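You operate a simulated robot arm through the tools that you are given. There is no shell and no other tool. Be economical: measure what you need, move in short steps, check, and stop when the job is done.

Carry out the task below with a simulated robot arm. There is one attempt and no reset: what you move stays moved.

## Task
Put things in order on the top of the dining table. At the end: the small purple pot stands where the yellow wax tin stood; the yellow battery is in the white bowl; the small striped green pot is on the blue plate; the yellow wax tin from the top of the dining table stands where the clear short glass stood; the clear short glass stands where the small striped green pot stood; whatever was shut is shut again. Leave all else as you found it, and nothing knocked over.

It is judged by the outcome, as a careful person would: the job done as asked, and still so three seconds after it is handed in. It fails if anything else is knocked over, pushed out of place, dropped, spilled or broken.

## Robot
A 6-joint arm with a two-finger parallel gripper, fixed in place. Base frame: the origin is at the foot of the arm, x ahead of it, y to its left, z up; the work surface is at about z = 0. Readings come in mm, rad, newtons and seconds.
With the tool pointing down near the work surface it reaches from about 180 to 460 mm from the base axis. Its first joint turns from -1.222 to 1.222 rad. Payload 1.9 kg.
The tool frame sits at the grasp point between the pads (the TCP): z along the fingers, y along the line on which they close. The tips reach 23 mm beyond it. Largest opening 94 mm; finger width 38, thickness 10; the body of the gripper, 54 by 96 mm, starts 39 mm behind the TCP.
Orientation is that of the tool frame in the base frame, as [roll, pitch, yaw] about the fixed x, y, z axes, in that order (R = Rz(yaw) Ry(pitch) Rx(roll)). With the fingers straight down and closing along the base's y, the tool's x points along the base's -x, its y along +y and its z along -z.

## Interface
- The arm moves only by the tool send_rows. Its argument "targets" is text: rows parted by semicolons, each of 7 numbers parted by spaces: the shift along the tool's x, y, z in mm, then the turn, a rotation vector about the tool's x, y, z in rad, then the finger opening in mm, from 0 to 94. In form: x y z rx ry rz jaw; .... A call has 1 to 10 rows; each row shifts and turns the commanded pose from where the row before left it, along the tool's axes as they then stand. Each row takes 0.2 s and may step no farther than 50 mm and 0.15 rad from the row before; otherwise, or with a gripper value out of range, the whole call is refused. A pose out of reach is approached as far as the arm can. The call stops where the force on the tool passes 40 N (or 10 N more than at its start, if that is more) or the arm is blocked; 0.2 s more then pass. Each finger travels about 108 mm/s and halts on what it meets, pressing with about 27 N; the grip force reading is that of the motor and also rises with nothing between the fingers. The clock runs only during rows and for 0.2 s after the last one: add rows that do not move to give the fingers time. It gives the time, the measured TCP pose, the force on the tool (base axes), the opening and the grip force at its end, in the units of the frame above (readings bear some noise).
- Cameras (640 x 400 px; columns grow to the right, rows downward): "scene" is fixed at [61.6, 313.7, 427.1]; the picture's right is [-0.72, -0.69, 0.00], its down [-0.37, 0.38, -0.85] and it looks along [0.59, -0.61, -0.53] (base axes); focal length 214 px, centre (320, 200). "wrist" rides on the gripper at [-39, 0, -44] in the tool frame; the picture's right is [0.00, -1.00, 0.00], its down [0.97, 0.00, -0.24] and it looks along [0.24, 0.00, 0.97] (tool axes); focal length 218 px, centre (320, 200).
- camera(camera): a new picture of that camera. The clock stands still meanwhile.
- locate(camera, pixels): for up to 12 pixels [column, row] of the newest picture of that camera ("zoom" is the newest enlarged one), the place [x, y, z] in the base frame of the surface seen there, good to about 3 mm. The clock stands still meanwhile.
- close_up(camera, box): a new picture of the part [left, top, right, bottom] of that camera's present view, enlarged. The clock stands still meanwhile.
- hand_in(): hands the job in; it is judged then, once.

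Keep the steps short. Do not move on a guess: measure, check each grasp and each placing, and mend mistakes. In all there are 80 turns and 38 pictures (those below and enlarged ones count). Leave the gripper open and the arm clear of the work at the hand-in unless told otherwise, and finish with a single line.

The tools are called after "Request:" as name(argument=value, ...) on one line, values as JSON. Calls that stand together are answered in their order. send_rows: Moves the arm, as the interface text tells. Its arguments: {"type":"object","properties":{"targets":{"type":"string"}},"required":["targets"]} The other tools are called the same way: camera (camera) takes a picture; locate (camera, pixels) gives the place of the surface under pixels of a picture; close_up (camera, box) takes an enlarged picture of a part of a camera's view; hand_in () hands the job in.

At the start:

```text
time: 0.0
tcp_pos: [273.2, 178.6, 338.7]
tcp_rot: [3.137, 0.0, -3.142]
force: [0.0, -0.6, -0.5]
width: 94.2
grasp_force: 0.0
```

scene: 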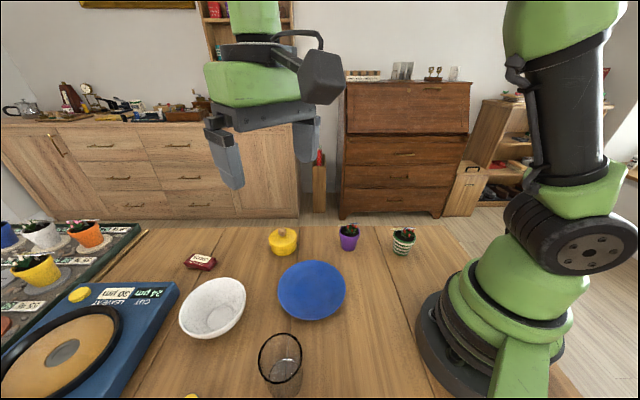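
wrist: 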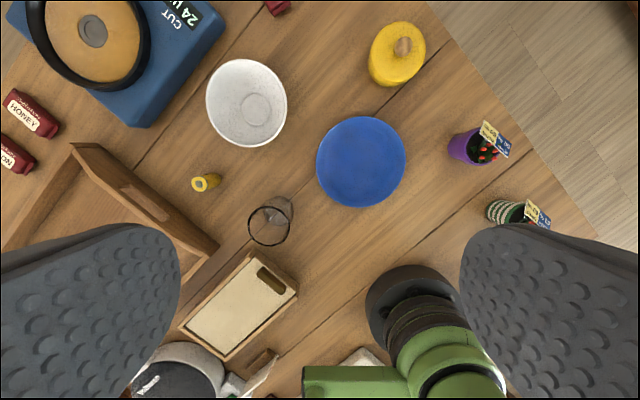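

I see the bowl, plate, tin (yellow with a knob), glass, purple pot, striped pot and battery in the wrist picture. I'll measure them there.

Request:
locate(camera="wrist", pixels=[[403, 45], [393, 68], [361, 160], [245, 103], [252, 108], [270, 225], [197, 184], [213, 181], [470, 147], [488, 150], [505, 212], [525, 214]])

Request:
locate(camera="scene", pixels=[[283, 232], [283, 252], [349, 230], [349, 248], [404, 233], [403, 252], [312, 290], [281, 340], [279, 375], [280, 385], [213, 315], [192, 397]])

Request:
close_up(camera="wrist", box=[160, 140, 320, 260])

Request:
close_up(camera="wrist", box=[420, 100, 580, 240])

Request:
close_up(camera="scene", box=[250, 210, 430, 400])

```text
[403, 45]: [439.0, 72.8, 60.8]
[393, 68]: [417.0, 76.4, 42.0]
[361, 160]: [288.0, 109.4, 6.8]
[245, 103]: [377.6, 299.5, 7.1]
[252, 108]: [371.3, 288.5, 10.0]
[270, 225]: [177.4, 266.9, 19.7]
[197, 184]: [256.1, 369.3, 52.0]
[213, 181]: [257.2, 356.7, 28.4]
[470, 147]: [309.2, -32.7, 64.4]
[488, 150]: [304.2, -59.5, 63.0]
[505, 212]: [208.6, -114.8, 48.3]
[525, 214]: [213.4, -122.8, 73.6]
```

```text
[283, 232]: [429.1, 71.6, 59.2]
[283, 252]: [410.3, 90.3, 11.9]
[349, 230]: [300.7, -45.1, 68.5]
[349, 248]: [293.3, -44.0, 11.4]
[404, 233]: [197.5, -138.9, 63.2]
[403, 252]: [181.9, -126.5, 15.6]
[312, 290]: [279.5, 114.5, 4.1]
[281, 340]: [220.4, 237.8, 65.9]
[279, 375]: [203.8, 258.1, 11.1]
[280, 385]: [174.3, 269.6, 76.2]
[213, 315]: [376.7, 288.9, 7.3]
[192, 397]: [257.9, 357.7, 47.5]
```

```text
3.33 times, centred on (240, 200) of wrist
```

zoom: 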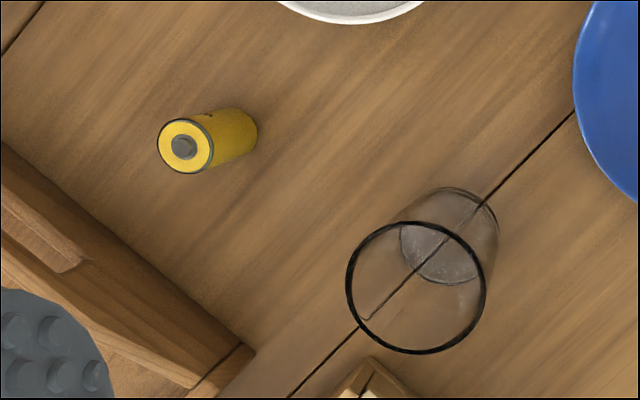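

```text
2.86 times, centred on (500, 170) of wrist
```

zoom: 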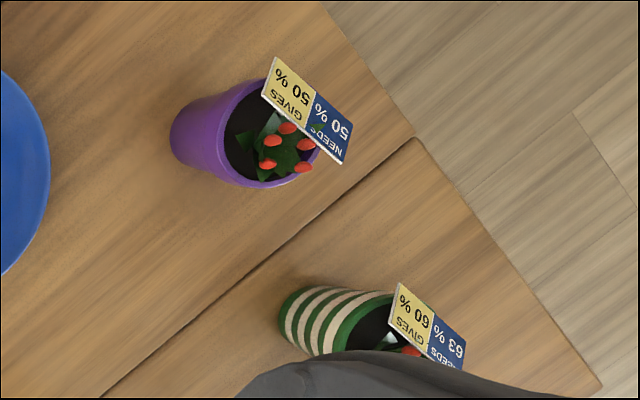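

```text
2.11 times, centred on (340, 305) of scene
```

zoom: 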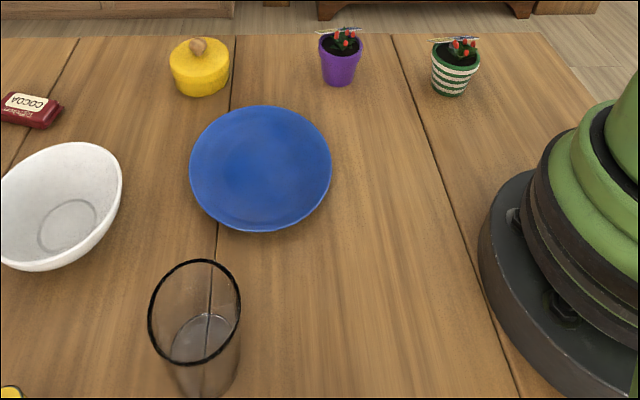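

Rough centres come out as glass (197,254), battery (256,364), tin (~427,73). Now I'll measure the tag, rim and tray heights more closely.

Request:
locate(camera="wrist", pixels=[[485, 122], [510, 142], [503, 156], [482, 132], [530, 200], [550, 218], [545, 226], [255, 250], [296, 292], [215, 247], [140, 190], [180, 326]])

Request:
locate(camera="zoom", pixels=[[321, 50], [360, 50], [330, 82], [354, 30], [434, 58], [479, 56], [440, 40], [475, 38], [173, 62], [229, 62], [199, 41], [200, 90]])

Request:
locate(camera="wrist", pixels=[[317, 160], [405, 160], [361, 118], [361, 205], [207, 100], [286, 100], [246, 61], [252, 145], [375, 40], [425, 42], [400, 23], [401, 82]])

```text
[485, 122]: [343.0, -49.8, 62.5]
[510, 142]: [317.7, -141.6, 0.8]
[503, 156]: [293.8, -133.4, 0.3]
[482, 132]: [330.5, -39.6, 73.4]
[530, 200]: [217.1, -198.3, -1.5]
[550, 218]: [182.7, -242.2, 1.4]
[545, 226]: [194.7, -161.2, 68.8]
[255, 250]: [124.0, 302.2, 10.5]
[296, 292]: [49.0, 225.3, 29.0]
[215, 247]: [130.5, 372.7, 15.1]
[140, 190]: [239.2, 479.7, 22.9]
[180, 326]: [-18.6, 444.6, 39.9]
```

```text
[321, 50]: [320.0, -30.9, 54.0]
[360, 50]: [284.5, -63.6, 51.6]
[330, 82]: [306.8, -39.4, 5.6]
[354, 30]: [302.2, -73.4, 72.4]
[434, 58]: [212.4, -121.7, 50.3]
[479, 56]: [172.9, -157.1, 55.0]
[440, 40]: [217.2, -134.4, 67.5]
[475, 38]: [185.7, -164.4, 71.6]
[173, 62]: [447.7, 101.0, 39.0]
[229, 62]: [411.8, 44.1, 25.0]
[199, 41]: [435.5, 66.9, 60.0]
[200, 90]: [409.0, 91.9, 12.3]
```

```text
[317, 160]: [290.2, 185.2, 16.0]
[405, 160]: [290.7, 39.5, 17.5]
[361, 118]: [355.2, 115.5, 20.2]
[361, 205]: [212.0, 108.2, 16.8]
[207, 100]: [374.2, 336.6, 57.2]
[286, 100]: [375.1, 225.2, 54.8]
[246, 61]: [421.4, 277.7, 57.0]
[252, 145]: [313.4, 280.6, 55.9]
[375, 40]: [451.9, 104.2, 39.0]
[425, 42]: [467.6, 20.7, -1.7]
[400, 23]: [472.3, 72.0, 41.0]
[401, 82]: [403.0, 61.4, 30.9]
```

Plan: battery first. I'll move above the battery (256,364), come down to about z=170 and look.

Request:
send_rows(targets="4.3 46.35 0 0 0 0 70; 4.3 46.35 0 0 0 0 70; 4.3 46.35 0 0 0 0 70; 4.3 46.35 0 0 0 0 70; 0 0 45 0 0 0 70; 0 0 45 0 0 0 70; 0 0 45 0 0 0 70; 0 0 35 0 0 0 70; 0 0 0 0 0 0 70")

Request:
camera(camera="wrist")

```text
time: 2.0
tcp_pos: [241.3, 328.3, 161.0]
tcp_rot: [3.14, 0.0, 3.139]
force: [0.6, 1.0, 0.3]
width: 70.1
grasp_force: 0.1
out of reach, approached as far as the arm can: row 3, 4
```

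```text
32 pictures are left
```

wrist: 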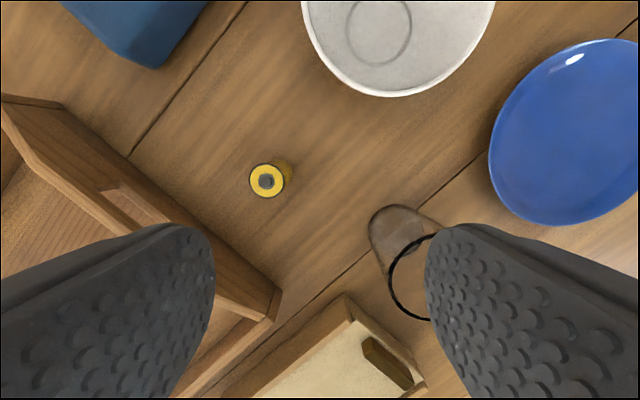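

The battery top is at pixel (267,180), which puts it near (257,366). I'll approach that in smaller steps.

Request:
send_rows(targets="-8 18 20 0 0 0 70; -8 19 20 0 0 0 70; 0 0 20 0 0 0 70; 0 0 0 0 0 0 70")

```text
time: 3.0
tcp_pos: [256.9, 364.9, 100.6]
tcp_rot: [3.138, 0.0, 3.141]
force: [-0.3, -0.4, -0.5]
width: 70.1
grasp_force: 0.0
```

The arm is over the battery, as commanded. I'll lower to z≈48 and close.

Request:
send_rows(targets="0 1 27 0 0 0 60; 0 0 26 0 0 0 50; 0 0 0 0 0 0 20; 0 0 0 0 0 0 20; 0 0 0 0 0 0 20; 0 0 0 0 0 0 20")

Request:
camera(camera="wrist")

```text
time: 4.4
tcp_pos: [257.4, 367.4, 48.0]
tcp_rot: [3.137, 0.0, 3.14]
force: [0.2, 0.0, -0.3]
width: 25.0
grasp_force: 27.4
```

```text
31 pictures are left
```

wrist: 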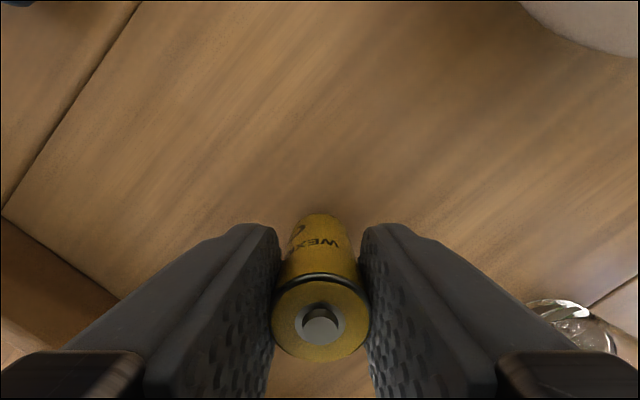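

Gripped at 25 mm. I'll lift so the battery bottom clears the 57 mm rim, then go to the bowl.

Request:
send_rows(targets="0 0 -40 0 0 0 20; 0 0 -35 0 0 0 20; -25 -24 0 0 0 0 20; -25 -24 0 0 0 0 20; -25 -24 0 0 0 0 20; -25 -23 0 0 0 0 20; 0 0 0 0 0 0 20")

Request:
camera(camera="scene")

Request:
camera(camera="wrist")

```text
time: 6.0
tcp_pos: [356.0, 269.8, 124.0]
tcp_rot: [3.137, -0.001, 3.14]
force: [-0.3, -0.8, -0.8]
width: 25.0
grasp_force: 27.4
```

```text
30 pictures are left
```

scene: 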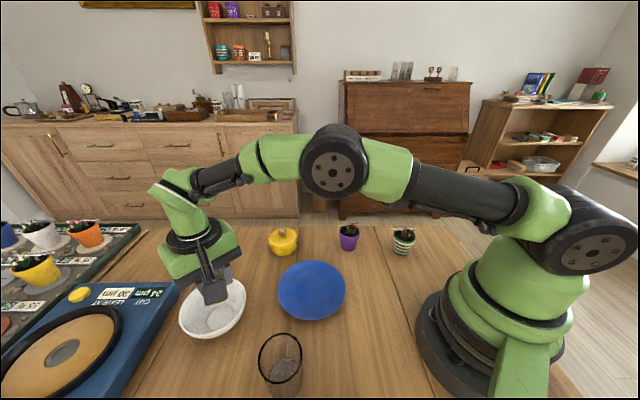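

```text
29 pictures are left
```

wrist: 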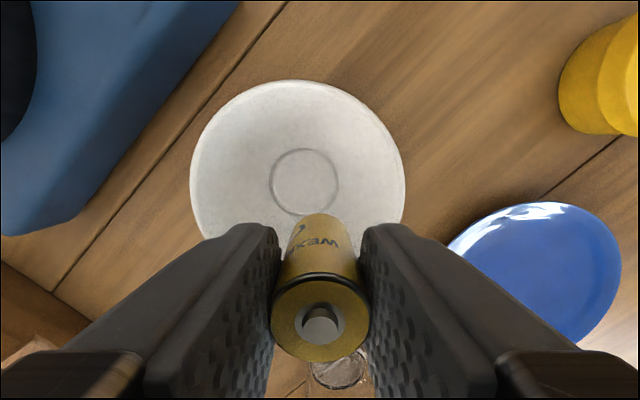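

The bowl floor centre (pixel 304,182) is at about (369,281). I'll nudge toward it and lower gently.

Request:
send_rows(targets="-9 7 0 0 0 0 20; 0 0 25 0 0 0 20; 0 0 25 0 0 0 20; 0 0 10 0 0 0 20; 0 0 0 0 0 0 20")

```text
time: 7.2
tcp_pos: [367.3, 278.5, 62.8]
tcp_rot: [3.137, 0.001, 3.14]
force: [-0.6, 0.1, -0.7]
width: 24.9
grasp_force: 27.4
```

Reached (367,278,63). I'll ease down in small steps to the floor.

Request:
send_rows(targets="0 0 3 0 0 0 20; 0 0 2 0 0 0 20; 0 0 0 0 0 0 20")

```text
time: 8.0
tcp_pos: [366.4, 278.4, 58.6]
tcp_rot: [3.139, 0.001, 3.142]
force: [0.5, -0.3, -0.3]
width: 25.1
grasp_force: 26.7
```

Request:
send_rows(targets="0 0 2 0 0 0 20; 0 0 0 0 0 0 20")

```text
time: 8.6
tcp_pos: [365.8, 278.7, 55.7]
tcp_rot: [3.136, 0.0, 3.141]
force: [1.0, 0.1, -0.4]
width: 24.8
grasp_force: 27.2
```

No contact yet, so I'll go 1.5 mm lower, open a little and retreat upward.

Request:
send_rows(targets="0 0 1.5 0 0 0 20; 0 0 0 0 0 0 30; 0 0 0 0 0 0 38; 0 0 0 0 0 0 38; 0 0 -40 0 0 0 40; 0 0 -40 0 0 0 40; 0 0 -30 0 0 0 60")

Request:
camera(camera="wrist")

```text
time: 10.2
tcp_pos: [365.1, 278.5, 165.6]
tcp_rot: [3.138, 0.001, -3.14]
force: [0.3, -0.1, 0.5]
width: 60.0
grasp_force: 0.2
```

```text
28 pictures are left
```

wrist: 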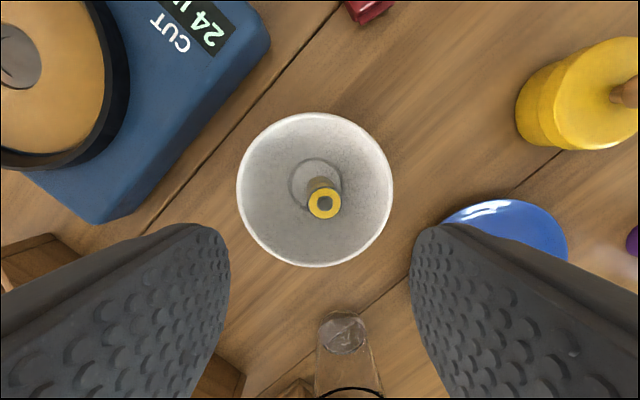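

The battery stands in the bowl. Next I'll cross over at z≈210 to near the striped pot and turn 45° so the fingers close along the direction of the tag.

Request:
send_rows(targets="0 0 -45 0 0 0 60; 18.75 -46 0 0 0 0 60; 18.75 -46 0 0 0 0 60; 18.75 -46 0 0 0 0 60; 18.75 -46 0 0 0 0 60; 18.75 -46 0 0 0 0 60; 18.75 -46 0 0 0 0 60; 18.75 -46 0 0 0 0 60; 18.75 -46 0 0 0 0 60")

Request:
send_rows(targets="0 0 0 0 0 0.131 80; 0 0 0 0 0 0.131 80; 0 0 0 0 0 0.131 80; 0 0 0 0 0 0.131 80; 0 0 0 0 0 0.131 80; 0 0 0 0 0 0.131 80; 0 0 0 0 0 0 80")

Request:
camera(camera="wrist")

```text
time: 12.2
tcp_pos: [380.3, 231.6, 226.2]
tcp_rot: [3.14, -0.002, 3.141]
force: [0.1, 0.4, -0.2]
width: 59.9
grasp_force: 0.1
out of reach, approached as far as the arm can: row 1, 2, 3, 4, 5, 6, 7, 8, 9
```

```text
time: 13.8
tcp_pos: [379.4, 235.1, 224.8]
tcp_rot: [3.14, -0.001, 2.352]
force: [0.6, -0.2, 0.1]
width: 79.8
grasp_force: 0.1
```

```text
27 pictures are left
```

wrist: 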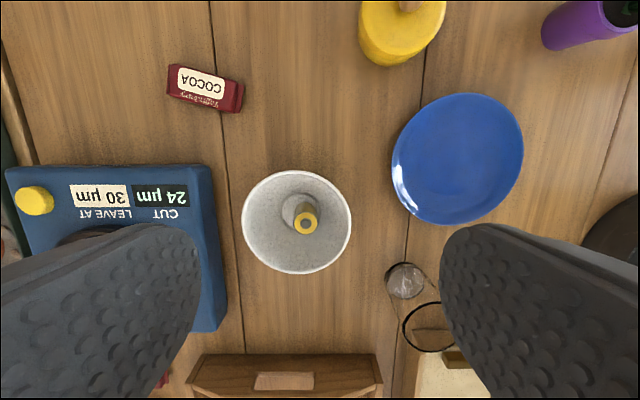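

The arm stuck at its reach limit. I'll move inward and slightly down to free it.

Request:
send_rows(targets="0 -35 15 0 0 0 60; 0 -35 0 0 0 0 60; 0 0 0 0 0 0 60")

```text
time: 14.6
tcp_pos: [383.1, 230.4, 226.3]
tcp_rot: [3.14, -0.004, 2.356]
force: [0.2, 0.1, 0.1]
width: 60.0
grasp_force: 0.1
out of reach, approached as far as the arm can: row 1, 2
```

Pure descent freed it the first time, so I'll do that now.

Request:
send_rows(targets="0 0 20 0 0 0 60; 0 0 20 0 0 0 60; 0 0 20 0 0 0 60; 0 0 0 0 0 0 60")

```text
time: 15.6
tcp_pos: [391.1, 237.5, 167.6]
tcp_rot: [3.141, -0.001, 2.354]
force: [0.4, -0.1, -0.4]
width: 60.2
grasp_force: 0.0
out of reach, approached as far as the arm can: row 1, 2
```

Freed at z=168. Now I'll move inward at this height (base −x, −y).

Request:
send_rows(targets="0 -20 0 0 0 0 60; 0 -20 0 0 0 0 60; 0 -30 0 0 0 0 60; 0 0 0 0 0 0 60")

```text
time: 16.6
tcp_pos: [393.4, 231.6, 171.0]
tcp_rot: [3.14, 0.0, 2.355]
force: [-0.1, 0.0, 0.3]
width: 60.1
grasp_force: 0.0
out of reach, approached as far as the arm can: row 1, 2, 3
```

Still pinned at the limit, so I'll lower further (tips stay above the bowl), then go inward.

Request:
send_rows(targets="0 0 20 0 0 0 60; 0 0 20 0 0 0 60; 0 0 10 0 0 0 60; 0 0 0 0 0 0 60; 0 -10 0 0 0 0 60; 0 -10 0 0 0 0 60; 0 -20 0 0 0 0 60; 0 0 0 0 0 0 60")

```text
time: 18.4
tcp_pos: [381.1, 210.8, 122.0]
tcp_rot: [3.139, 0.001, 2.354]
force: [-0.3, 0.1, -0.4]
width: 59.8
grasp_force: 0.0
out of reach, approached as far as the arm can: row 1, 5, 6
```

Moving now. I'll continue inward.

Request:
send_rows(targets="0 -25 0 0 0 0 60; 0 -30 0 0 0 0 60; 0 -30 0 0 0 0 60; 0 0 -40 0 0 0 60; 0 0 -40 0 0 0 60; 0 0 0 0 0 0 60")

```text
time: 19.8
tcp_pos: [320.3, 152.2, 200.4]
tcp_rot: [3.137, -0.001, 2.356]
force: [0.4, -0.5, 0.5]
width: 60.0
grasp_force: 0.1
```

Free again. Next I'll hover over the striped pot (193,−139) at z=200.

Request:
send_rows(targets="-16.6 -42.2 0 0 0 0 80; -16.6 -42.2 0 0 0 0 80; -16.6 -42.2 0 0 0 0 80; -16.6 -42.2 0 0 0 0 80; -16.6 -42.2 0 0 0 0 80; -16.6 -42.2 0 0 0 0 80; -16.6 -42.2 0 0 0 0 80; 0 0 0 0 0 0 80")

Request:
camera(camera="wrist")

```text
time: 21.6
tcp_pos: [194.2, -140.7, 201.6]
tcp_rot: [3.139, -0.001, 2.357]
force: [-0.5, -0.1, -0.5]
width: 80.1
grasp_force: 0.2
```

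```text
26 pictures are left
```

wrist: 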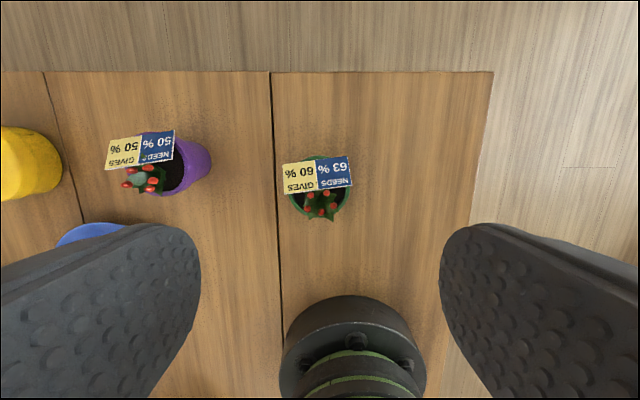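

The pot is at about (319,185) in the picture. I'll measure the rim, tag and plant.

Request:
locate(camera="wrist", pixels=[[284, 165], [284, 192], [349, 158], [352, 184], [290, 196], [349, 196], [318, 157], [330, 220], [305, 208], [320, 208], [318, 175], [308, 218]])

Request:
close_up(camera="wrist", box=[260, 140, 380, 240])

```text
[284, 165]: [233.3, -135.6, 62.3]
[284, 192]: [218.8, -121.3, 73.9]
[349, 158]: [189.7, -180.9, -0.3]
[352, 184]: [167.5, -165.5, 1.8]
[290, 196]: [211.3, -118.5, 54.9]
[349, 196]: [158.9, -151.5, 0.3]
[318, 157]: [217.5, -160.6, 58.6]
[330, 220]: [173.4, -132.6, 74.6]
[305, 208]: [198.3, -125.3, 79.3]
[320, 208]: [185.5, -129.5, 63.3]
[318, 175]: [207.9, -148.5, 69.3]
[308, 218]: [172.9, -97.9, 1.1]
```

```text
4.00 times, centred on (320, 190) of wrist
```

zoom: 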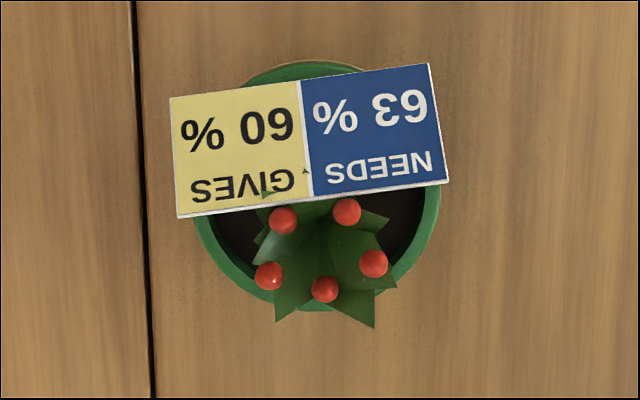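

The tag spans across the pot as wide as its rim, and the rim diameter is about 55. So I must close at right angles to the tag. The pot centre is about (195.7,−142). I'll turn −1.688 rad.

Request:
send_rows(targets="0 0 0 0 0 -0.1407 80; 0 0 0 0 0 -0.1407 80; 0 0 0 0 0 -0.1407 80; 0 0 0 0 0 -0.1407 80; 0 0 0 0 0 -0.1407 80; 0 0 0 0 0 -0.1407 80; 0 0 0 0 0 -0.1407 80; 0 0 0 0 0 -0.1407 80; 0 0 0 0 0 -0.1407 80; 0 0 0 0 0 -0.1407 80")

Request:
send_rows(targets="0 0 0 0 0 -0.1407 80; 0 0 0 0 0 -0.1407 80; 0 0 40 0 0 0 80; 0 0 30 0 0 0 80; 0 0 0 0 0 0 80")

Request:
camera(camera="wrist")

```text
time: 23.8
tcp_pos: [193.9, -138.6, 200.2]
tcp_rot: [3.141, 0.003, -2.519]
force: [0.4, 0.6, 0.3]
width: 80.1
grasp_force: 0.0
```

```text
time: 25.0
tcp_pos: [193.2, -138.6, 129.2]
tcp_rot: [3.14, 0.005, -2.241]
force: [-0.4, -0.1, -0.2]
width: 80.1
grasp_force: 0.0
```

```text
24 pictures are left
```

wrist: 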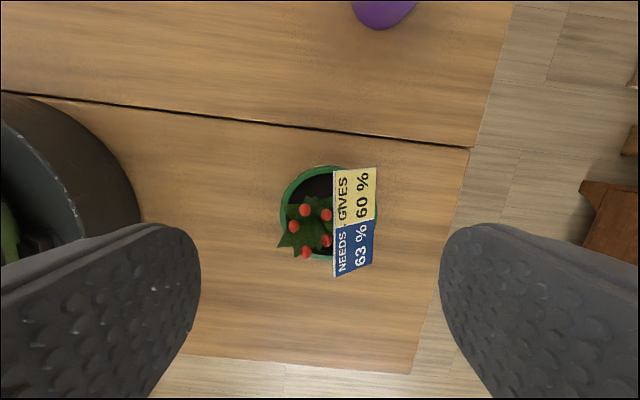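

Aligned: the tag now lies parallel to the pads. I'll shift about 4.5 mm toward it, descend to z≈48 and close.

Request:
send_rows(targets="-1 -4.5 0 0 0 0 78; 0 0 30 0 0 0 78; 0 0 30 0 0 0 78; 0 0 20.5 0 0 0 78; 0 0 0 0 0 0 78")

Request:
camera(camera="wrist")

```text
time: 26.2
tcp_pos: [198.3, -140.8, 49.3]
tcp_rot: [3.139, 0.001, -2.24]
force: [0.0, -0.1, -0.6]
width: 78.2
grasp_force: 0.0
```

```text
23 pictures are left
```

wrist: 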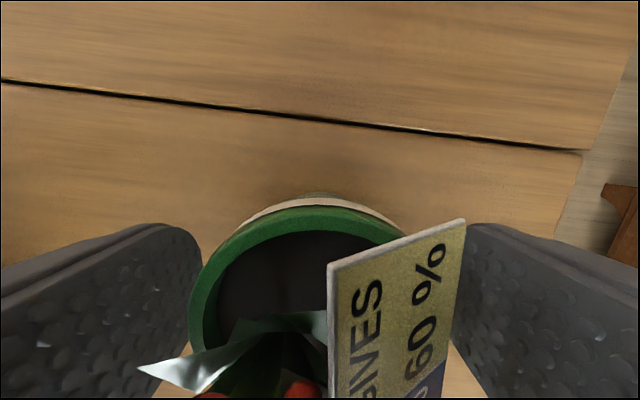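

It is centred enough. I'll close slowly and watch.

Request:
send_rows(targets="0 0 0 0 0 0 66; 0 0 0 0 0 0 60; 0 0 0 0 0 0 50; 0 0 0 0 0 0 50; 0 0 0 0 0 0 50")

Request:
camera(camera="wrist")

```text
time: 27.4
tcp_pos: [198.1, -141.6, 49.9]
tcp_rot: [3.14, 0.0, -2.241]
force: [-1.5, 0.5, 3.9]
width: 55.3
grasp_force: 26.8
```

```text
22 pictures are left
```

wrist: 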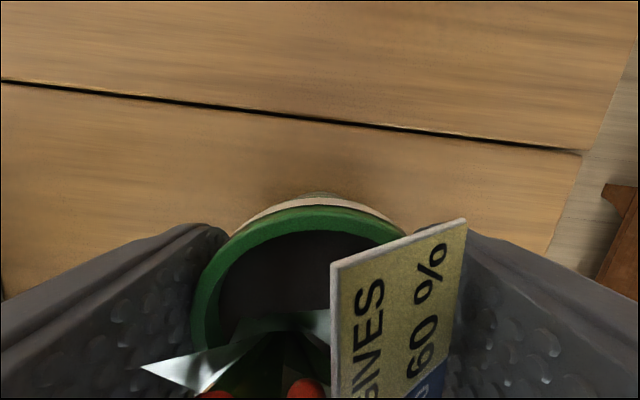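

Held at 55.3 mm. I'll lift 100 mm and carry it to above the plate centre (284,112).

Request:
send_rows(targets="0 0 -30 0 0 0 48; 0 0 -35 0 0 0 48; 0 0 -35 0 0 0 48; -42 15 0 0 0 0 48; -42 15 0 0 0 0 48; -42 15 0 0 0 0 48; -42 15 0 0 0 0 48; -42 15 0 0 0 0 48; -42 15 0 0 0 0 48; 0 0 0 0 0 0 48")

Request:
camera(camera="scene")

```text
time: 29.6
tcp_pos: [284.5, 111.6, 147.4]
tcp_rot: [3.141, 0.004, -2.242]
force: [0.5, 0.6, -1.6]
width: 55.3
grasp_force: 27.3
```

```text
21 pictures are left
```

scene: 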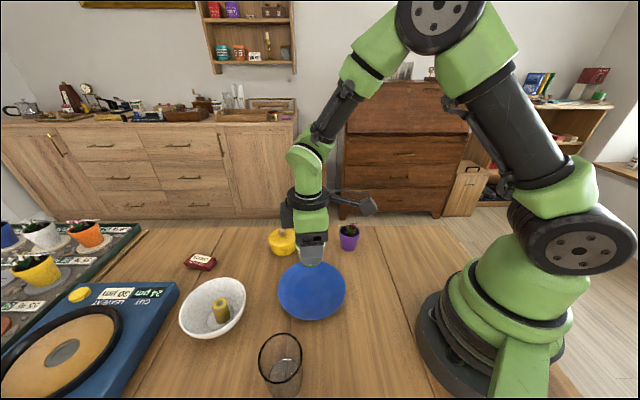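

The pot is held above the plate centre. I'll lower to about 58, then finish in small steps.

Request:
send_rows(targets="0 0 35 0 0 0 48; 0 0 35 0 0 0 48; 0 0 18 0 0 0 48; 0 0 0 0 0 0 48; 0 0 2 0 0 0 48; 0 0 0 0 0 0 48")

```text
time: 31.0
tcp_pos: [283.0, 111.6, 61.1]
tcp_rot: [3.139, 0.003, -2.24]
force: [-0.1, 1.0, -2.1]
width: 55.5
grasp_force: 27.1
```

Request:
send_rows(targets="0 0 2 0 0 0 48; 0 0 1.5 0 0 0 48; 0 0 0 0 0 0 48")

```text
time: 31.8
tcp_pos: [284.1, 111.5, 56.1]
tcp_rot: [3.139, 0.003, -2.241]
force: [-1.0, -0.3, 2.2]
width: 55.4
grasp_force: 27.3
```

The vertical force rose by about 4 N, so it has touched the plate. I'll open gently and go up.

Request:
send_rows(targets="0 0 0 0 0 0 62; 0 0 0 0 0 0 78; 0 0 0 0 0 0 78; 0 0 -30 0 0 0 78; 0 0 -35 0 0 0 78; 0 0 -40 0 0 0 78; 0 0 0 0 0 0 78")

Request:
camera(camera="wrist")

```text
time: 33.4
tcp_pos: [285.1, 111.7, 161.5]
tcp_rot: [3.14, 0.005, -2.238]
force: [-0.2, -0.1, 0.7]
width: 78.1
grasp_force: 0.1
```

```text
20 pictures are left
```

wrist: 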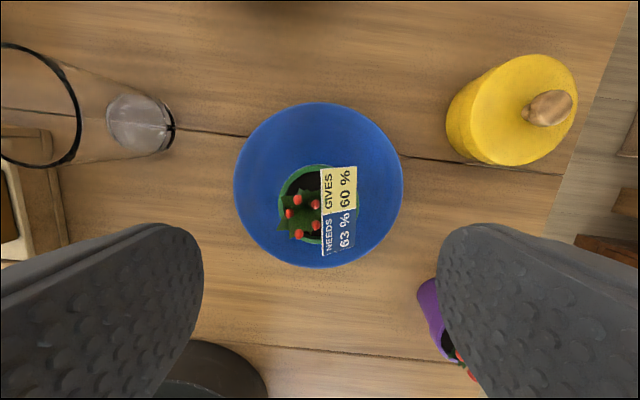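

The striped pot sits at the plate centre. Next is the glass; the new estimate (197,256) agrees. I'll go above it with the jaw at 88 and look.

Request:
send_rows(targets="-14.5 39.6 0 0 0 0 88; -14.5 39.6 0 0 0 0 88; -14.5 39.6 0 0 0 0 88; -14.5 39.6 0 0 0 0 88; 0 0 0 0 0 0 88")

Request:
camera(camera="wrist")

```text
time: 34.6
tcp_pos: [197.2, 256.2, 161.4]
tcp_rot: [3.14, 0.002, -2.24]
force: [-0.2, -0.5, -0.2]
width: 87.9
grasp_force: 0.1
```

```text
19 pictures are left
```

wrist: 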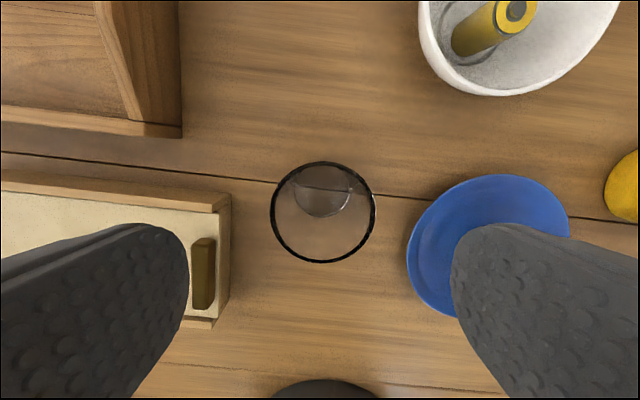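

The glass rim centre is at (323,212), within 2 mm of the tool axis, and the tray is about 76 mm off, which is clear. I'll descend to z≈58 and close on the glass.

Request:
send_rows(targets="1 -2 30 0 0 0 88; 0 0 35 0 0 0 88; 0 0 38 0 0 0 88; 0 0 0 0 0 0 76; 0 0 0 0 0 0 68; 0 0 0 0 0 0 58; 0 0 0 0 0 0 58; 0 0 0 0 0 0 58")

Request:
camera(camera="wrist")

```text
time: 36.4
tcp_pos: [198.8, 253.2, 59.4]
tcp_rot: [3.139, 0.004, -2.241]
force: [0.2, 0.0, -0.7]
width: 60.8
grasp_force: 27.0
```

```text
18 pictures are left
```

wrist: 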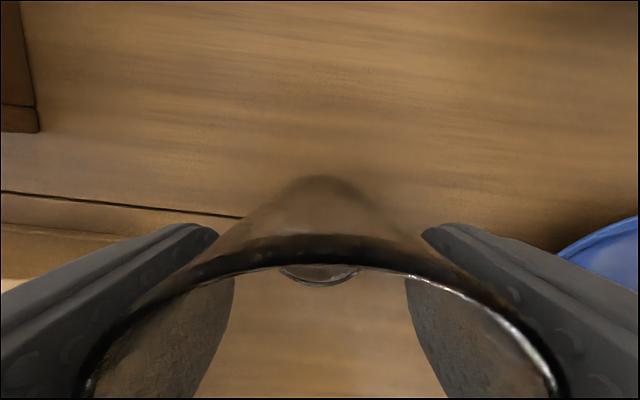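

The glass is gripped at (198.5,253.5), 60.8 mm wide. I'll lift and carry it in an arc via (255,60) toward (196.5,−141.5).

Request:
send_rows(targets="0 0 -35 0 0 0 56; 0 0 -35 0 0 0 56; 0 0 -40 0 0 0 56; 23.3 -32.9 0 0 0 0 56; 23.3 -32.9 0 0 0 0 56; 23.3 -32.9 0 0 0 0 56; 23.3 -32.9 0 0 0 0 56; 23.3 -32.9 0 0 0 0 56; 0 0 0 0 0 0 56")

Request:
send_rows(targets="38.9 -15.9 0 0 0 0 56; 38.9 -15.9 0 0 0 0 56; 38.9 -15.9 0 0 0 0 56; 38.9 -15.9 0 0 0 0 56; 38.9 -15.9 0 0 0 0 56; 0 0 0 0 0 0 56")

```text
time: 38.4
tcp_pos: [252.0, 59.6, 168.0]
tcp_rot: [3.141, 0.002, -2.238]
force: [0.2, 0.0, -2.5]
width: 60.7
grasp_force: 27.0
```

```text
time: 39.8
tcp_pos: [194.2, -142.2, 167.3]
tcp_rot: [3.139, 0.003, -2.239]
force: [0.9, 0.8, -2.8]
width: 60.8
grasp_force: 27.1
```

Above the target, still held. I'll correct by 2 mm and lower to just above the table.

Request:
send_rows(targets="-2 -1.4 35 0 0 0 56; 0 0 35 0 0 0 56; 0 0 34 0 0 0 56; 0 0 0 0 0 0 56; 0 0 2 0 0 0 56; 0 0 0 0 0 0 56")

```text
time: 41.2
tcp_pos: [196.1, -139.6, 61.1]
tcp_rot: [3.14, 0.002, -2.239]
force: [-0.1, 0.4, -2.7]
width: 60.9
grasp_force: 27.6
```

Request:
send_rows(targets="0 -1 1.5 0 0 0 56; 0 0 1 0 0 0 56; 0 0 0 0 0 0 56")

```text
time: 42.0
tcp_pos: [197.8, -140.3, 59.5]
tcp_rot: [3.14, 0.003, -2.239]
force: [0.6, -0.5, -2.3]
width: 60.8
grasp_force: 26.8
```

Still carrying (−2.3 N). One more millimetre down.

Request:
send_rows(targets="0 0 1 0 0 0 56; 0 0 0 0 0 0 56")

```text
time: 42.6
tcp_pos: [198.7, -140.0, 58.7]
tcp_rot: [3.139, 0.004, -2.24]
force: [0.1, 1.1, -1.7]
width: 60.8
grasp_force: 27.1
```

The load is easing, so it is about on the table. I'll release, rise and look.

Request:
send_rows(targets="0 0 0.5 0 0 0 56; 0 0 0 0 0 0 70; 0 0 0 0 0 0 86; 0 0 0 0 0 0 86; 0 0 -35 0 0 0 86; 0 0 -35 0 0 0 86; 0 0 -40 0 0 0 86; 0 0 0 0 0 0 86")

Request:
camera(camera="wrist")

```text
time: 44.4
tcp_pos: [198.6, -140.5, 170.7]
tcp_rot: [3.14, 0.003, -2.239]
force: [-0.2, 0.1, 0.5]
width: 86.0
grasp_force: 0.0
```

```text
17 pictures are left
```

wrist: 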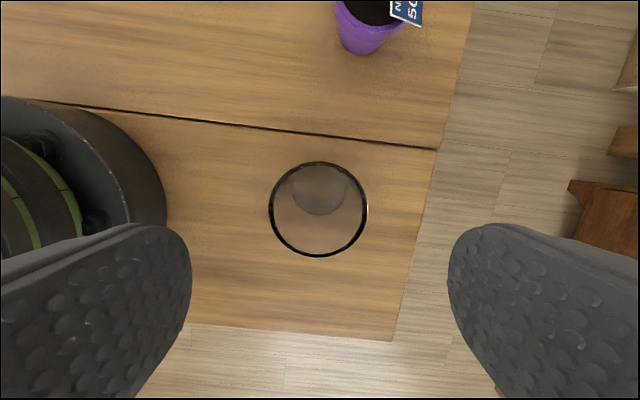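

The glass stands well. Now the tin: I'll move to a look position at (380,70,150), staying low to avoid the reach limit.

Request:
send_rows(targets="-46.3 -1.9 0 0 0 0 90; -46.3 -1.9 0 0 0 0 90; -46.3 -1.9 0 0 0 0 90; -46.3 -1.9 0 0 0 0 90; -46.3 -1.9 10 0 0 0 92; -46.3 -1.9 10 0 0 0 94; 0 0 0 0 0 0 94")

Request:
camera(camera="wrist")

```text
time: 46.0
tcp_pos: [378.3, 70.2, 147.7]
tcp_rot: [3.14, 0.002, -2.242]
force: [-0.3, 0.9, 0.3]
width: 94.0
grasp_force: 0.0
```

```text
16 pictures are left
```

wrist: 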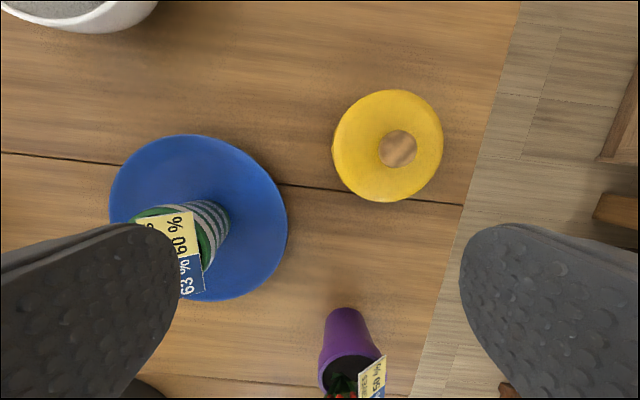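

The tin lid is centred at about (388,145). I'll check edge points with locate.

Request:
locate(camera="wrist", pixels=[[337, 145], [440, 145], [388, 94], [388, 198], [397, 148], [352, 120], [425, 170], [335, 165]])

```text
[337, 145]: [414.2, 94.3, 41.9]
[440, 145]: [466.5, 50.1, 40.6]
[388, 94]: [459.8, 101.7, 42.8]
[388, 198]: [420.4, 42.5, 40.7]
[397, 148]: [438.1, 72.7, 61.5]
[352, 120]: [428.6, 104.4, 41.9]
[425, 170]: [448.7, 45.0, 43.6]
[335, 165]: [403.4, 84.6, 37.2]
```

Tin centre is (439.5,72.5), 73 mm across. I'll lower to z≈115, then move over it.

Request:
send_rows(targets="0 0 32 0 0 0 94; -13.2 -15.5 0 0 0 0 94; -13.2 -15.5 0 0 0 0 94; -13.2 -15.5 0 0 0 0 94; 0 0 0 0 0 0 94")

Request:
camera(camera="wrist")

```text
time: 47.2
tcp_pos: [440.3, 71.7, 116.2]
tcp_rot: [3.14, 0.001, -2.24]
force: [0.9, -0.1, -0.7]
width: 93.9
grasp_force: 0.0
```

```text
15 pictures are left
```

wrist: 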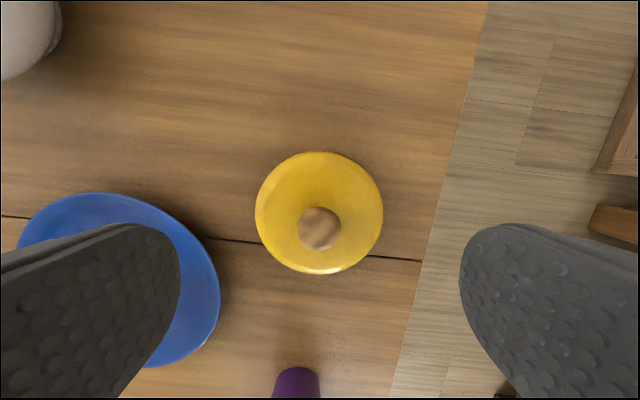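

Centred laterally (319). I'll descend to z≈29 with the jaw full open.

Request:
send_rows(targets="-2 0 30 0 0 0 94; 0 0 30 0 0 0 94; 0 0 20 0 0 0 94; 0 0 7 0 0 0 94; 0 0 0 0 0 0 94")

```text
time: 48.4
tcp_pos: [442.4, 74.0, 29.7]
tcp_rot: [3.14, 0.004, -2.24]
force: [-0.1, -0.5, 0.0]
width: 94.1
grasp_force: 0.1
```

No contact on the way down. Closing on the tin.

Request:
send_rows(targets="0 0 0 0 0 0 84; 0 0 0 0 0 0 76; 0 0 0 0 0 0 68; 0 0 0 0 0 0 68; 0 0 0 0 0 0 68")

Request:
camera(camera="wrist")

```text
time: 49.6
tcp_pos: [442.2, 73.9, 30.0]
tcp_rot: [3.14, 0.003, -2.242]
force: [-0.5, 0.3, -0.1]
width: 71.8
grasp_force: 27.4
```

```text
14 pictures are left
```

wrist: 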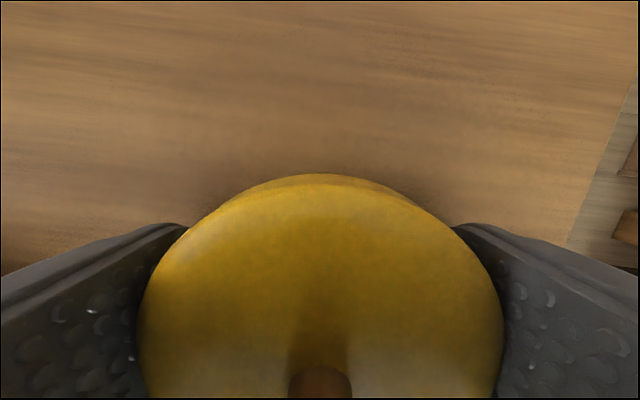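

The tin is held at 71.8 mm. I'll lift, draw inward, lift more, then carry it to the glass's old place.

Request:
send_rows(targets="0 0 -25 0 0 0 66; 0 0 -25 0 0 0 66; 0 0 -25 0 0 0 66; 12.4 15.7 0 0 0 0 66; 12.4 15.7 0 0 0 0 66; 0 0 -30 0 0 0 66; 0 0 -25 0 0 0 66; 0 0 0 0 0 0 66")

```text
time: 51.4
tcp_pos: [401.7, 75.1, 161.4]
tcp_rot: [3.141, 0.004, -2.24]
force: [0.1, 0.3, -1.8]
width: 71.8
grasp_force: 26.8
```

Request:
send_rows(targets="-2.45 45.2 0 0 0 0 66; -2.45 45.2 0 0 0 0 66; -2.45 45.2 0 0 0 0 66; -2.45 45.2 0 0 0 0 66; -2.45 45.2 0 0 0 0 66; -2.45 45.2 0 0 0 0 66; 0 0 0 0 0 0 66")

Request:
camera(camera="scene")

```text
time: 53.0
tcp_pos: [196.7, 253.0, 160.1]
tcp_rot: [3.141, 0.003, -2.242]
force: [0.2, 0.2, -1.6]
width: 71.6
grasp_force: 27.1
```

```text
13 pictures are left
```

scene: 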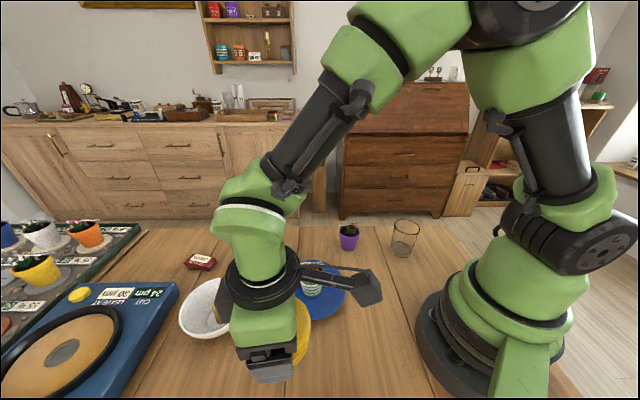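

Over the spot. Lowering to z≈33, then in fine steps.

Request:
send_rows(targets="-1.9 -0.8 40 0 0 0 66; 0 0 40 0 0 0 66; 0 0 30 0 0 0 66; 0 0 15 0 0 0 66; 0 0 0 0 0 0 66; 0 0 2 0 0 0 66; 0 0 0 0 0 0 66")

```text
time: 54.6
tcp_pos: [200.2, 254.5, 32.8]
tcp_rot: [3.139, 0.004, -2.241]
force: [0.7, 0.2, -0.8]
width: 71.7
grasp_force: 27.1
```

Request:
send_rows(targets="1 1 1.5 0 0 0 66; 0 0 1 0 0 0 66; 0 0 0 0 0 0 66")

```text
time: 55.4
tcp_pos: [197.7, 254.8, 32.5]
tcp_rot: [3.141, 0.004, -2.241]
force: [0.3, 0.2, -1.7]
width: 71.6
grasp_force: 26.9
```

Readings are noisy and there is no contact yet; another 1.5 mm.

Request:
send_rows(targets="0 0 1 0 0 0 66; 0 0 0.7 0 0 0 66; 0 0 0 0 0 0 66")

```text
time: 56.2
tcp_pos: [198.5, 254.7, 28.9]
tcp_rot: [3.138, 0.003, -2.24]
force: [-1.9, -0.6, 6.1]
width: 71.7
grasp_force: 26.8
```

Contact (about +6 N). I'll release and rise.

Request:
send_rows(targets="0 0 0 0 0 0 80; 0 0 0 0 0 0 90; 0 0 0 0 0 0 90; 0 0 -30 0 0 0 90; 0 0 -40 0 0 0 90; 0 0 -40 0 0 0 90; 0 0 -40 0 0 0 90; 0 0 0 0 0 0 80")

Request:
camera(camera="wrist")

```text
time: 58.0
tcp_pos: [198.5, 254.8, 180.1]
tcp_rot: [3.14, 0.002, -2.24]
force: [0.6, -0.3, 0.6]
width: 80.1
grasp_force: 0.1
```

```text
12 pictures are left
```

wrist: 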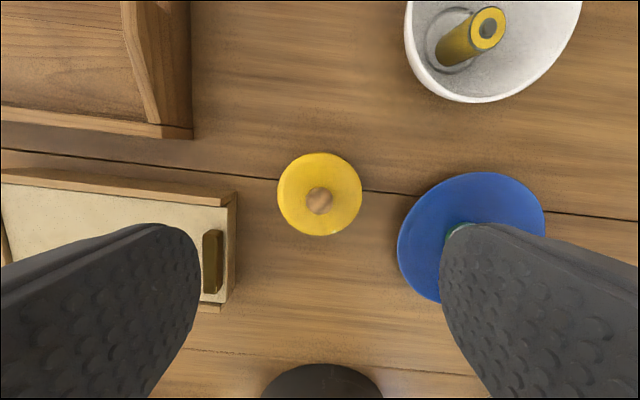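

The tin stands where the glass was. Last is the purple pot; I'll hover over (302,−47) with the same yaw.

Request:
send_rows(targets="24.6 -38.4 0 0 0 0 80; 24.6 -38.4 0 0 0 0 80; 24.6 -38.4 0 0 0 0 80; 24.6 -38.4 0 0 0 0 80; 24.6 -38.4 0 0 0 0 80; 24.6 -38.4 0 0 0 0 80; 24.6 -38.4 0 0 0 0 80; 0 0 40 0 0 0 80; 0 0 0 0 0 0 80")

Request:
camera(camera="wrist")

```text
time: 60.0
tcp_pos: [302.5, -49.2, 137.8]
tcp_rot: [3.14, 0.004, -2.239]
force: [-0.1, -0.3, 0.2]
width: 79.9
grasp_force: 0.0
```

```text
11 pictures are left
```

wrist: 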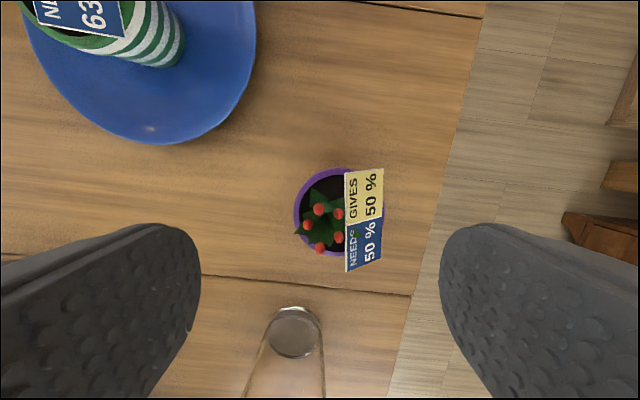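

The rim's left edge is at 294, and the tag is again parallel to the pads. I'll measure.

Request:
locate(camera="wrist", pixels=[[297, 210], [335, 171], [333, 254], [382, 172], [378, 260], [348, 175], [348, 268], [298, 233], [318, 209], [320, 249], [365, 215]])

Request:
close_up(camera="wrist", box=[280, 155, 400, 280])

```text
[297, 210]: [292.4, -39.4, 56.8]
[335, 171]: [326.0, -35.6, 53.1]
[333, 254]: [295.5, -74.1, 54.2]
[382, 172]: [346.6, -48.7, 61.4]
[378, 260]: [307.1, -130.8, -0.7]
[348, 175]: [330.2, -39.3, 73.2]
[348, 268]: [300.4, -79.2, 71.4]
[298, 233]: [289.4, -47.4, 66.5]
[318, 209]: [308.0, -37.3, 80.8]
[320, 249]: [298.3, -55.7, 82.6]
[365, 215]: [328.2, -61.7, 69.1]
```

```text
3.20 times, centred on (340, 218) of wrist
```

zoom: 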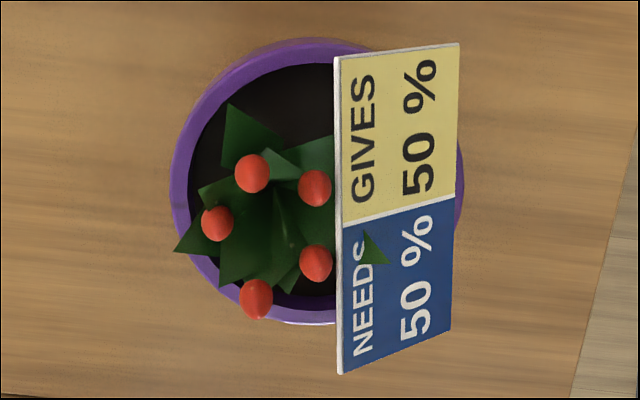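

Pot centre is (311.6,−56.4), rim about 56 mm. I'll shift −11.6 along tool y, descend to z≈50 and close slowly.

Request:
send_rows(targets="0 -11.6 0 0 0 0 80; 0 0 30 0 0 0 80; 0 0 30 0 0 0 80; 0 0 27 0 0 0 80; 0 0 0 0 0 0 80")

Request:
camera(camera="wrist")

```text
time: 61.2
tcp_pos: [312.6, -55.8, 48.6]
tcp_rot: [3.139, 0.003, -2.241]
force: [0.6, -0.8, 0.8]
width: 80.1
grasp_force: 0.0
```

```text
9 pictures are left
```

wrist: 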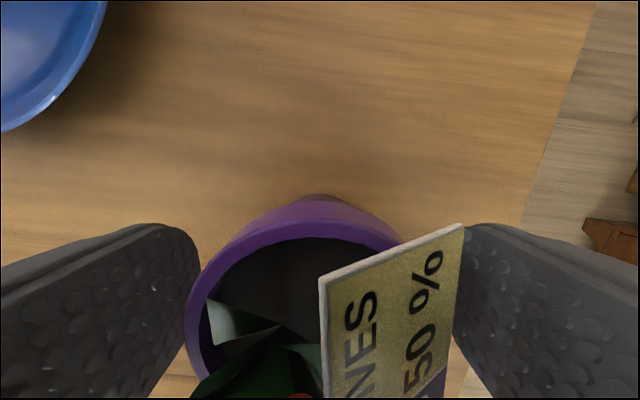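

Well placed, same as before. Closing.

Request:
send_rows(targets="0 0 0 0 0 0 66; 0 0 0 0 0 0 60; 0 0 0 0 0 0 50; 0 0 0 0 0 0 50; 0 0 0 0 0 0 50; 0 0 -10 0 0 0 50; 0 0 0 0 0 0 50")

```text
time: 62.8
tcp_pos: [312.5, -54.8, 58.4]
tcp_rot: [3.14, 0.005, -2.24]
force: [0.2, 0.0, -1.8]
width: 55.0
grasp_force: 26.5
```

Held (55 mm, load −1.8 N). I'll raise to ~z=103 and carry it to (440.5,72.5), staying low.

Request:
send_rows(targets="0 0 -45 0 0 0 50; -36 -4.3 0 0 0 0 50; -36 -4.3 0 0 0 0 50; -36 -4.3 0 0 0 0 50; -36 -4.3 0 0 0 0 50; -36 -4 0 0 0 0 50; 0 0 0 0 0 0 50")

```text
time: 64.4
tcp_pos: [441.0, 73.1, 106.0]
tcp_rot: [-3.142, 0.002, -2.238]
force: [0.7, 0.0, -1.9]
width: 55.2
grasp_force: 27.2
```

Right above the tin's old place. Lowering to ~52.

Request:
send_rows(targets="0 0 25 0 0 0 50; 0 0 20 0 0 0 50; 0 0 7 0 0 0 50; 0 0 0 0 0 0 50; 0 0 1 0 0 0 50; 0 0 0 0 0 0 50")

```text
time: 65.8
tcp_pos: [440.3, 73.5, 54.2]
tcp_rot: [3.14, 0.004, -2.241]
force: [-0.2, -0.6, -2.3]
width: 54.7
grasp_force: 27.2
```

Request:
send_rows(targets="0 0 1.5 0 0 0 50; 0 0 1 0 0 0 50; 0 0 0 0 0 0 50")

```text
time: 66.6
tcp_pos: [439.9, 74.0, 50.2]
tcp_rot: [3.14, 0.003, -2.239]
force: [-0.1, 0.1, -2.1]
width: 55.1
grasp_force: 26.9
```

Request:
send_rows(targets="0 0 1 0 0 0 50; 0 0 0 0 0 0 50")

```text
time: 67.2
tcp_pos: [440.9, 74.9, 50.7]
tcp_rot: [3.141, 0.004, -2.24]
force: [0.0, -0.9, -1.9]
width: 55.0
grasp_force: 27.0
```

Request:
send_rows(targets="0 0 1 0 0 0 50; 0 0 0 0 0 0 50")

```text
time: 67.8
tcp_pos: [440.3, 72.9, 48.9]
tcp_rot: [3.14, 0.005, -2.241]
force: [-0.4, 0.4, -1.9]
width: 55.2
grasp_force: 27.1
```

Request:
send_rows(targets="0 0 0.8 0 0 0 50; 0 0 0 0 0 0 50")

```text
time: 68.4
tcp_pos: [440.8, 73.7, 49.5]
tcp_rot: [3.141, 0.004, -2.242]
force: [-4.1, 0.5, 8.1]
width: 55.2
grasp_force: 26.9
```

Contact. I'll release, rise to z≈105, draw back inward along base −x, then look.

Request:
send_rows(targets="0 0 0 0 0 0 64; 0 0 0 0 0 0 80; 0 0 0 0 0 0 80; 0 0 -25 0 0 0 80; 0 0 -25 0 0 0 80; 0 0 -15 0 0 0 80; 12.4 15.7 0 0 0 0 80; 12.4 15.7 0 0 0 0 80; 0 0 -30 0 0 0 80; 0 0 0 0 0 0 80")

Request:
camera(camera="wrist")

Request:
camera(camera="scene")

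```text
time: 70.6
tcp_pos: [398.8, 73.9, 141.2]
tcp_rot: [3.14, 0.004, -2.241]
force: [0.1, -0.4, 0.2]
width: 80.2
grasp_force: 0.1
```

```text
8 pictures are left
```

wrist: 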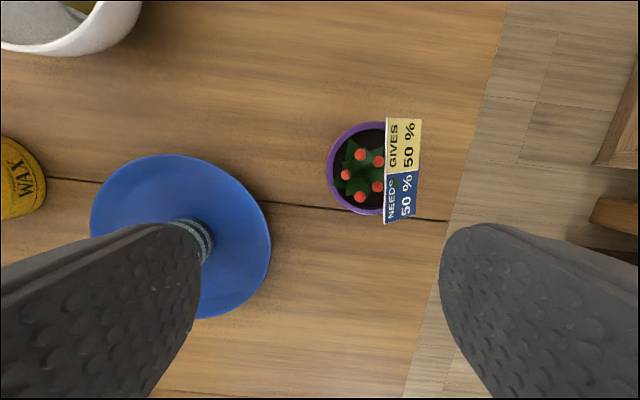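

```text
7 pictures are left
```

scene: 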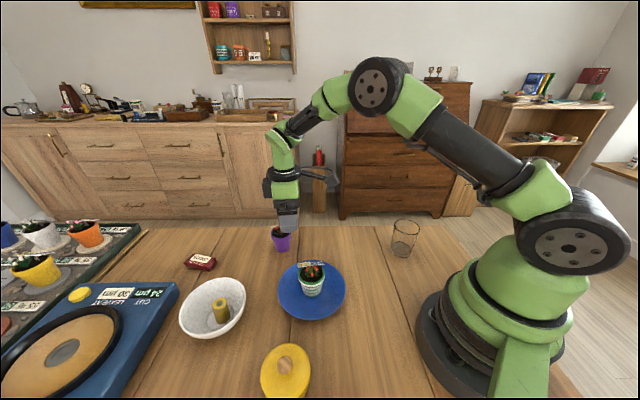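

Everything stands in its place. I'll draw the arm back and up, clear of the work, with one last check.

Request:
send_rows(targets="0 0 -20 0 0 0 94; 18.6 23.5 -10 0 0 0 94; 18.6 23.5 -20 0 0 0 94; 18.6 23.5 -40 0 0 0 94; 0 0 -40 0 0 0 94; 0 0 0 0 0 0 94; 0 0 0 0 0 0 94")

Request:
camera(camera="scene")

```text
time: 72.2
tcp_pos: [310.1, 74.0, 272.0]
tcp_rot: [3.14, 0.003, -2.239]
force: [-0.4, -0.5, -0.6]
width: 93.8
grasp_force: 0.1
```

```text
6 pictures are left
```

scene: 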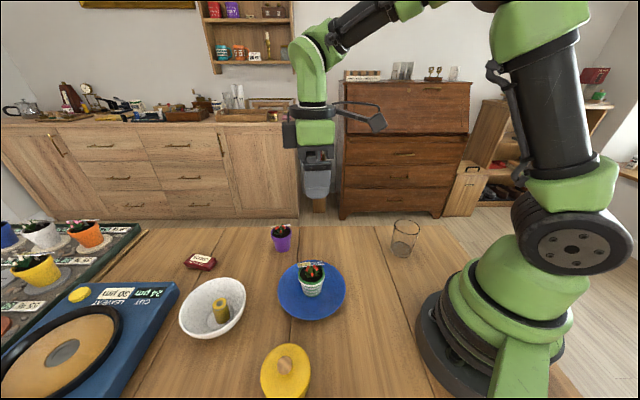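

All five things are placed and upright, and the arm is clear with the gripper open. Handing in.

Request:
hand_in()

```text
The job is handed in.
```

The purple pot, battery, striped pot, wax tin and glass are all where you asked and upright, nothing else was moved or knocked over, nothing had to be opened or shut, and the job is handed in.
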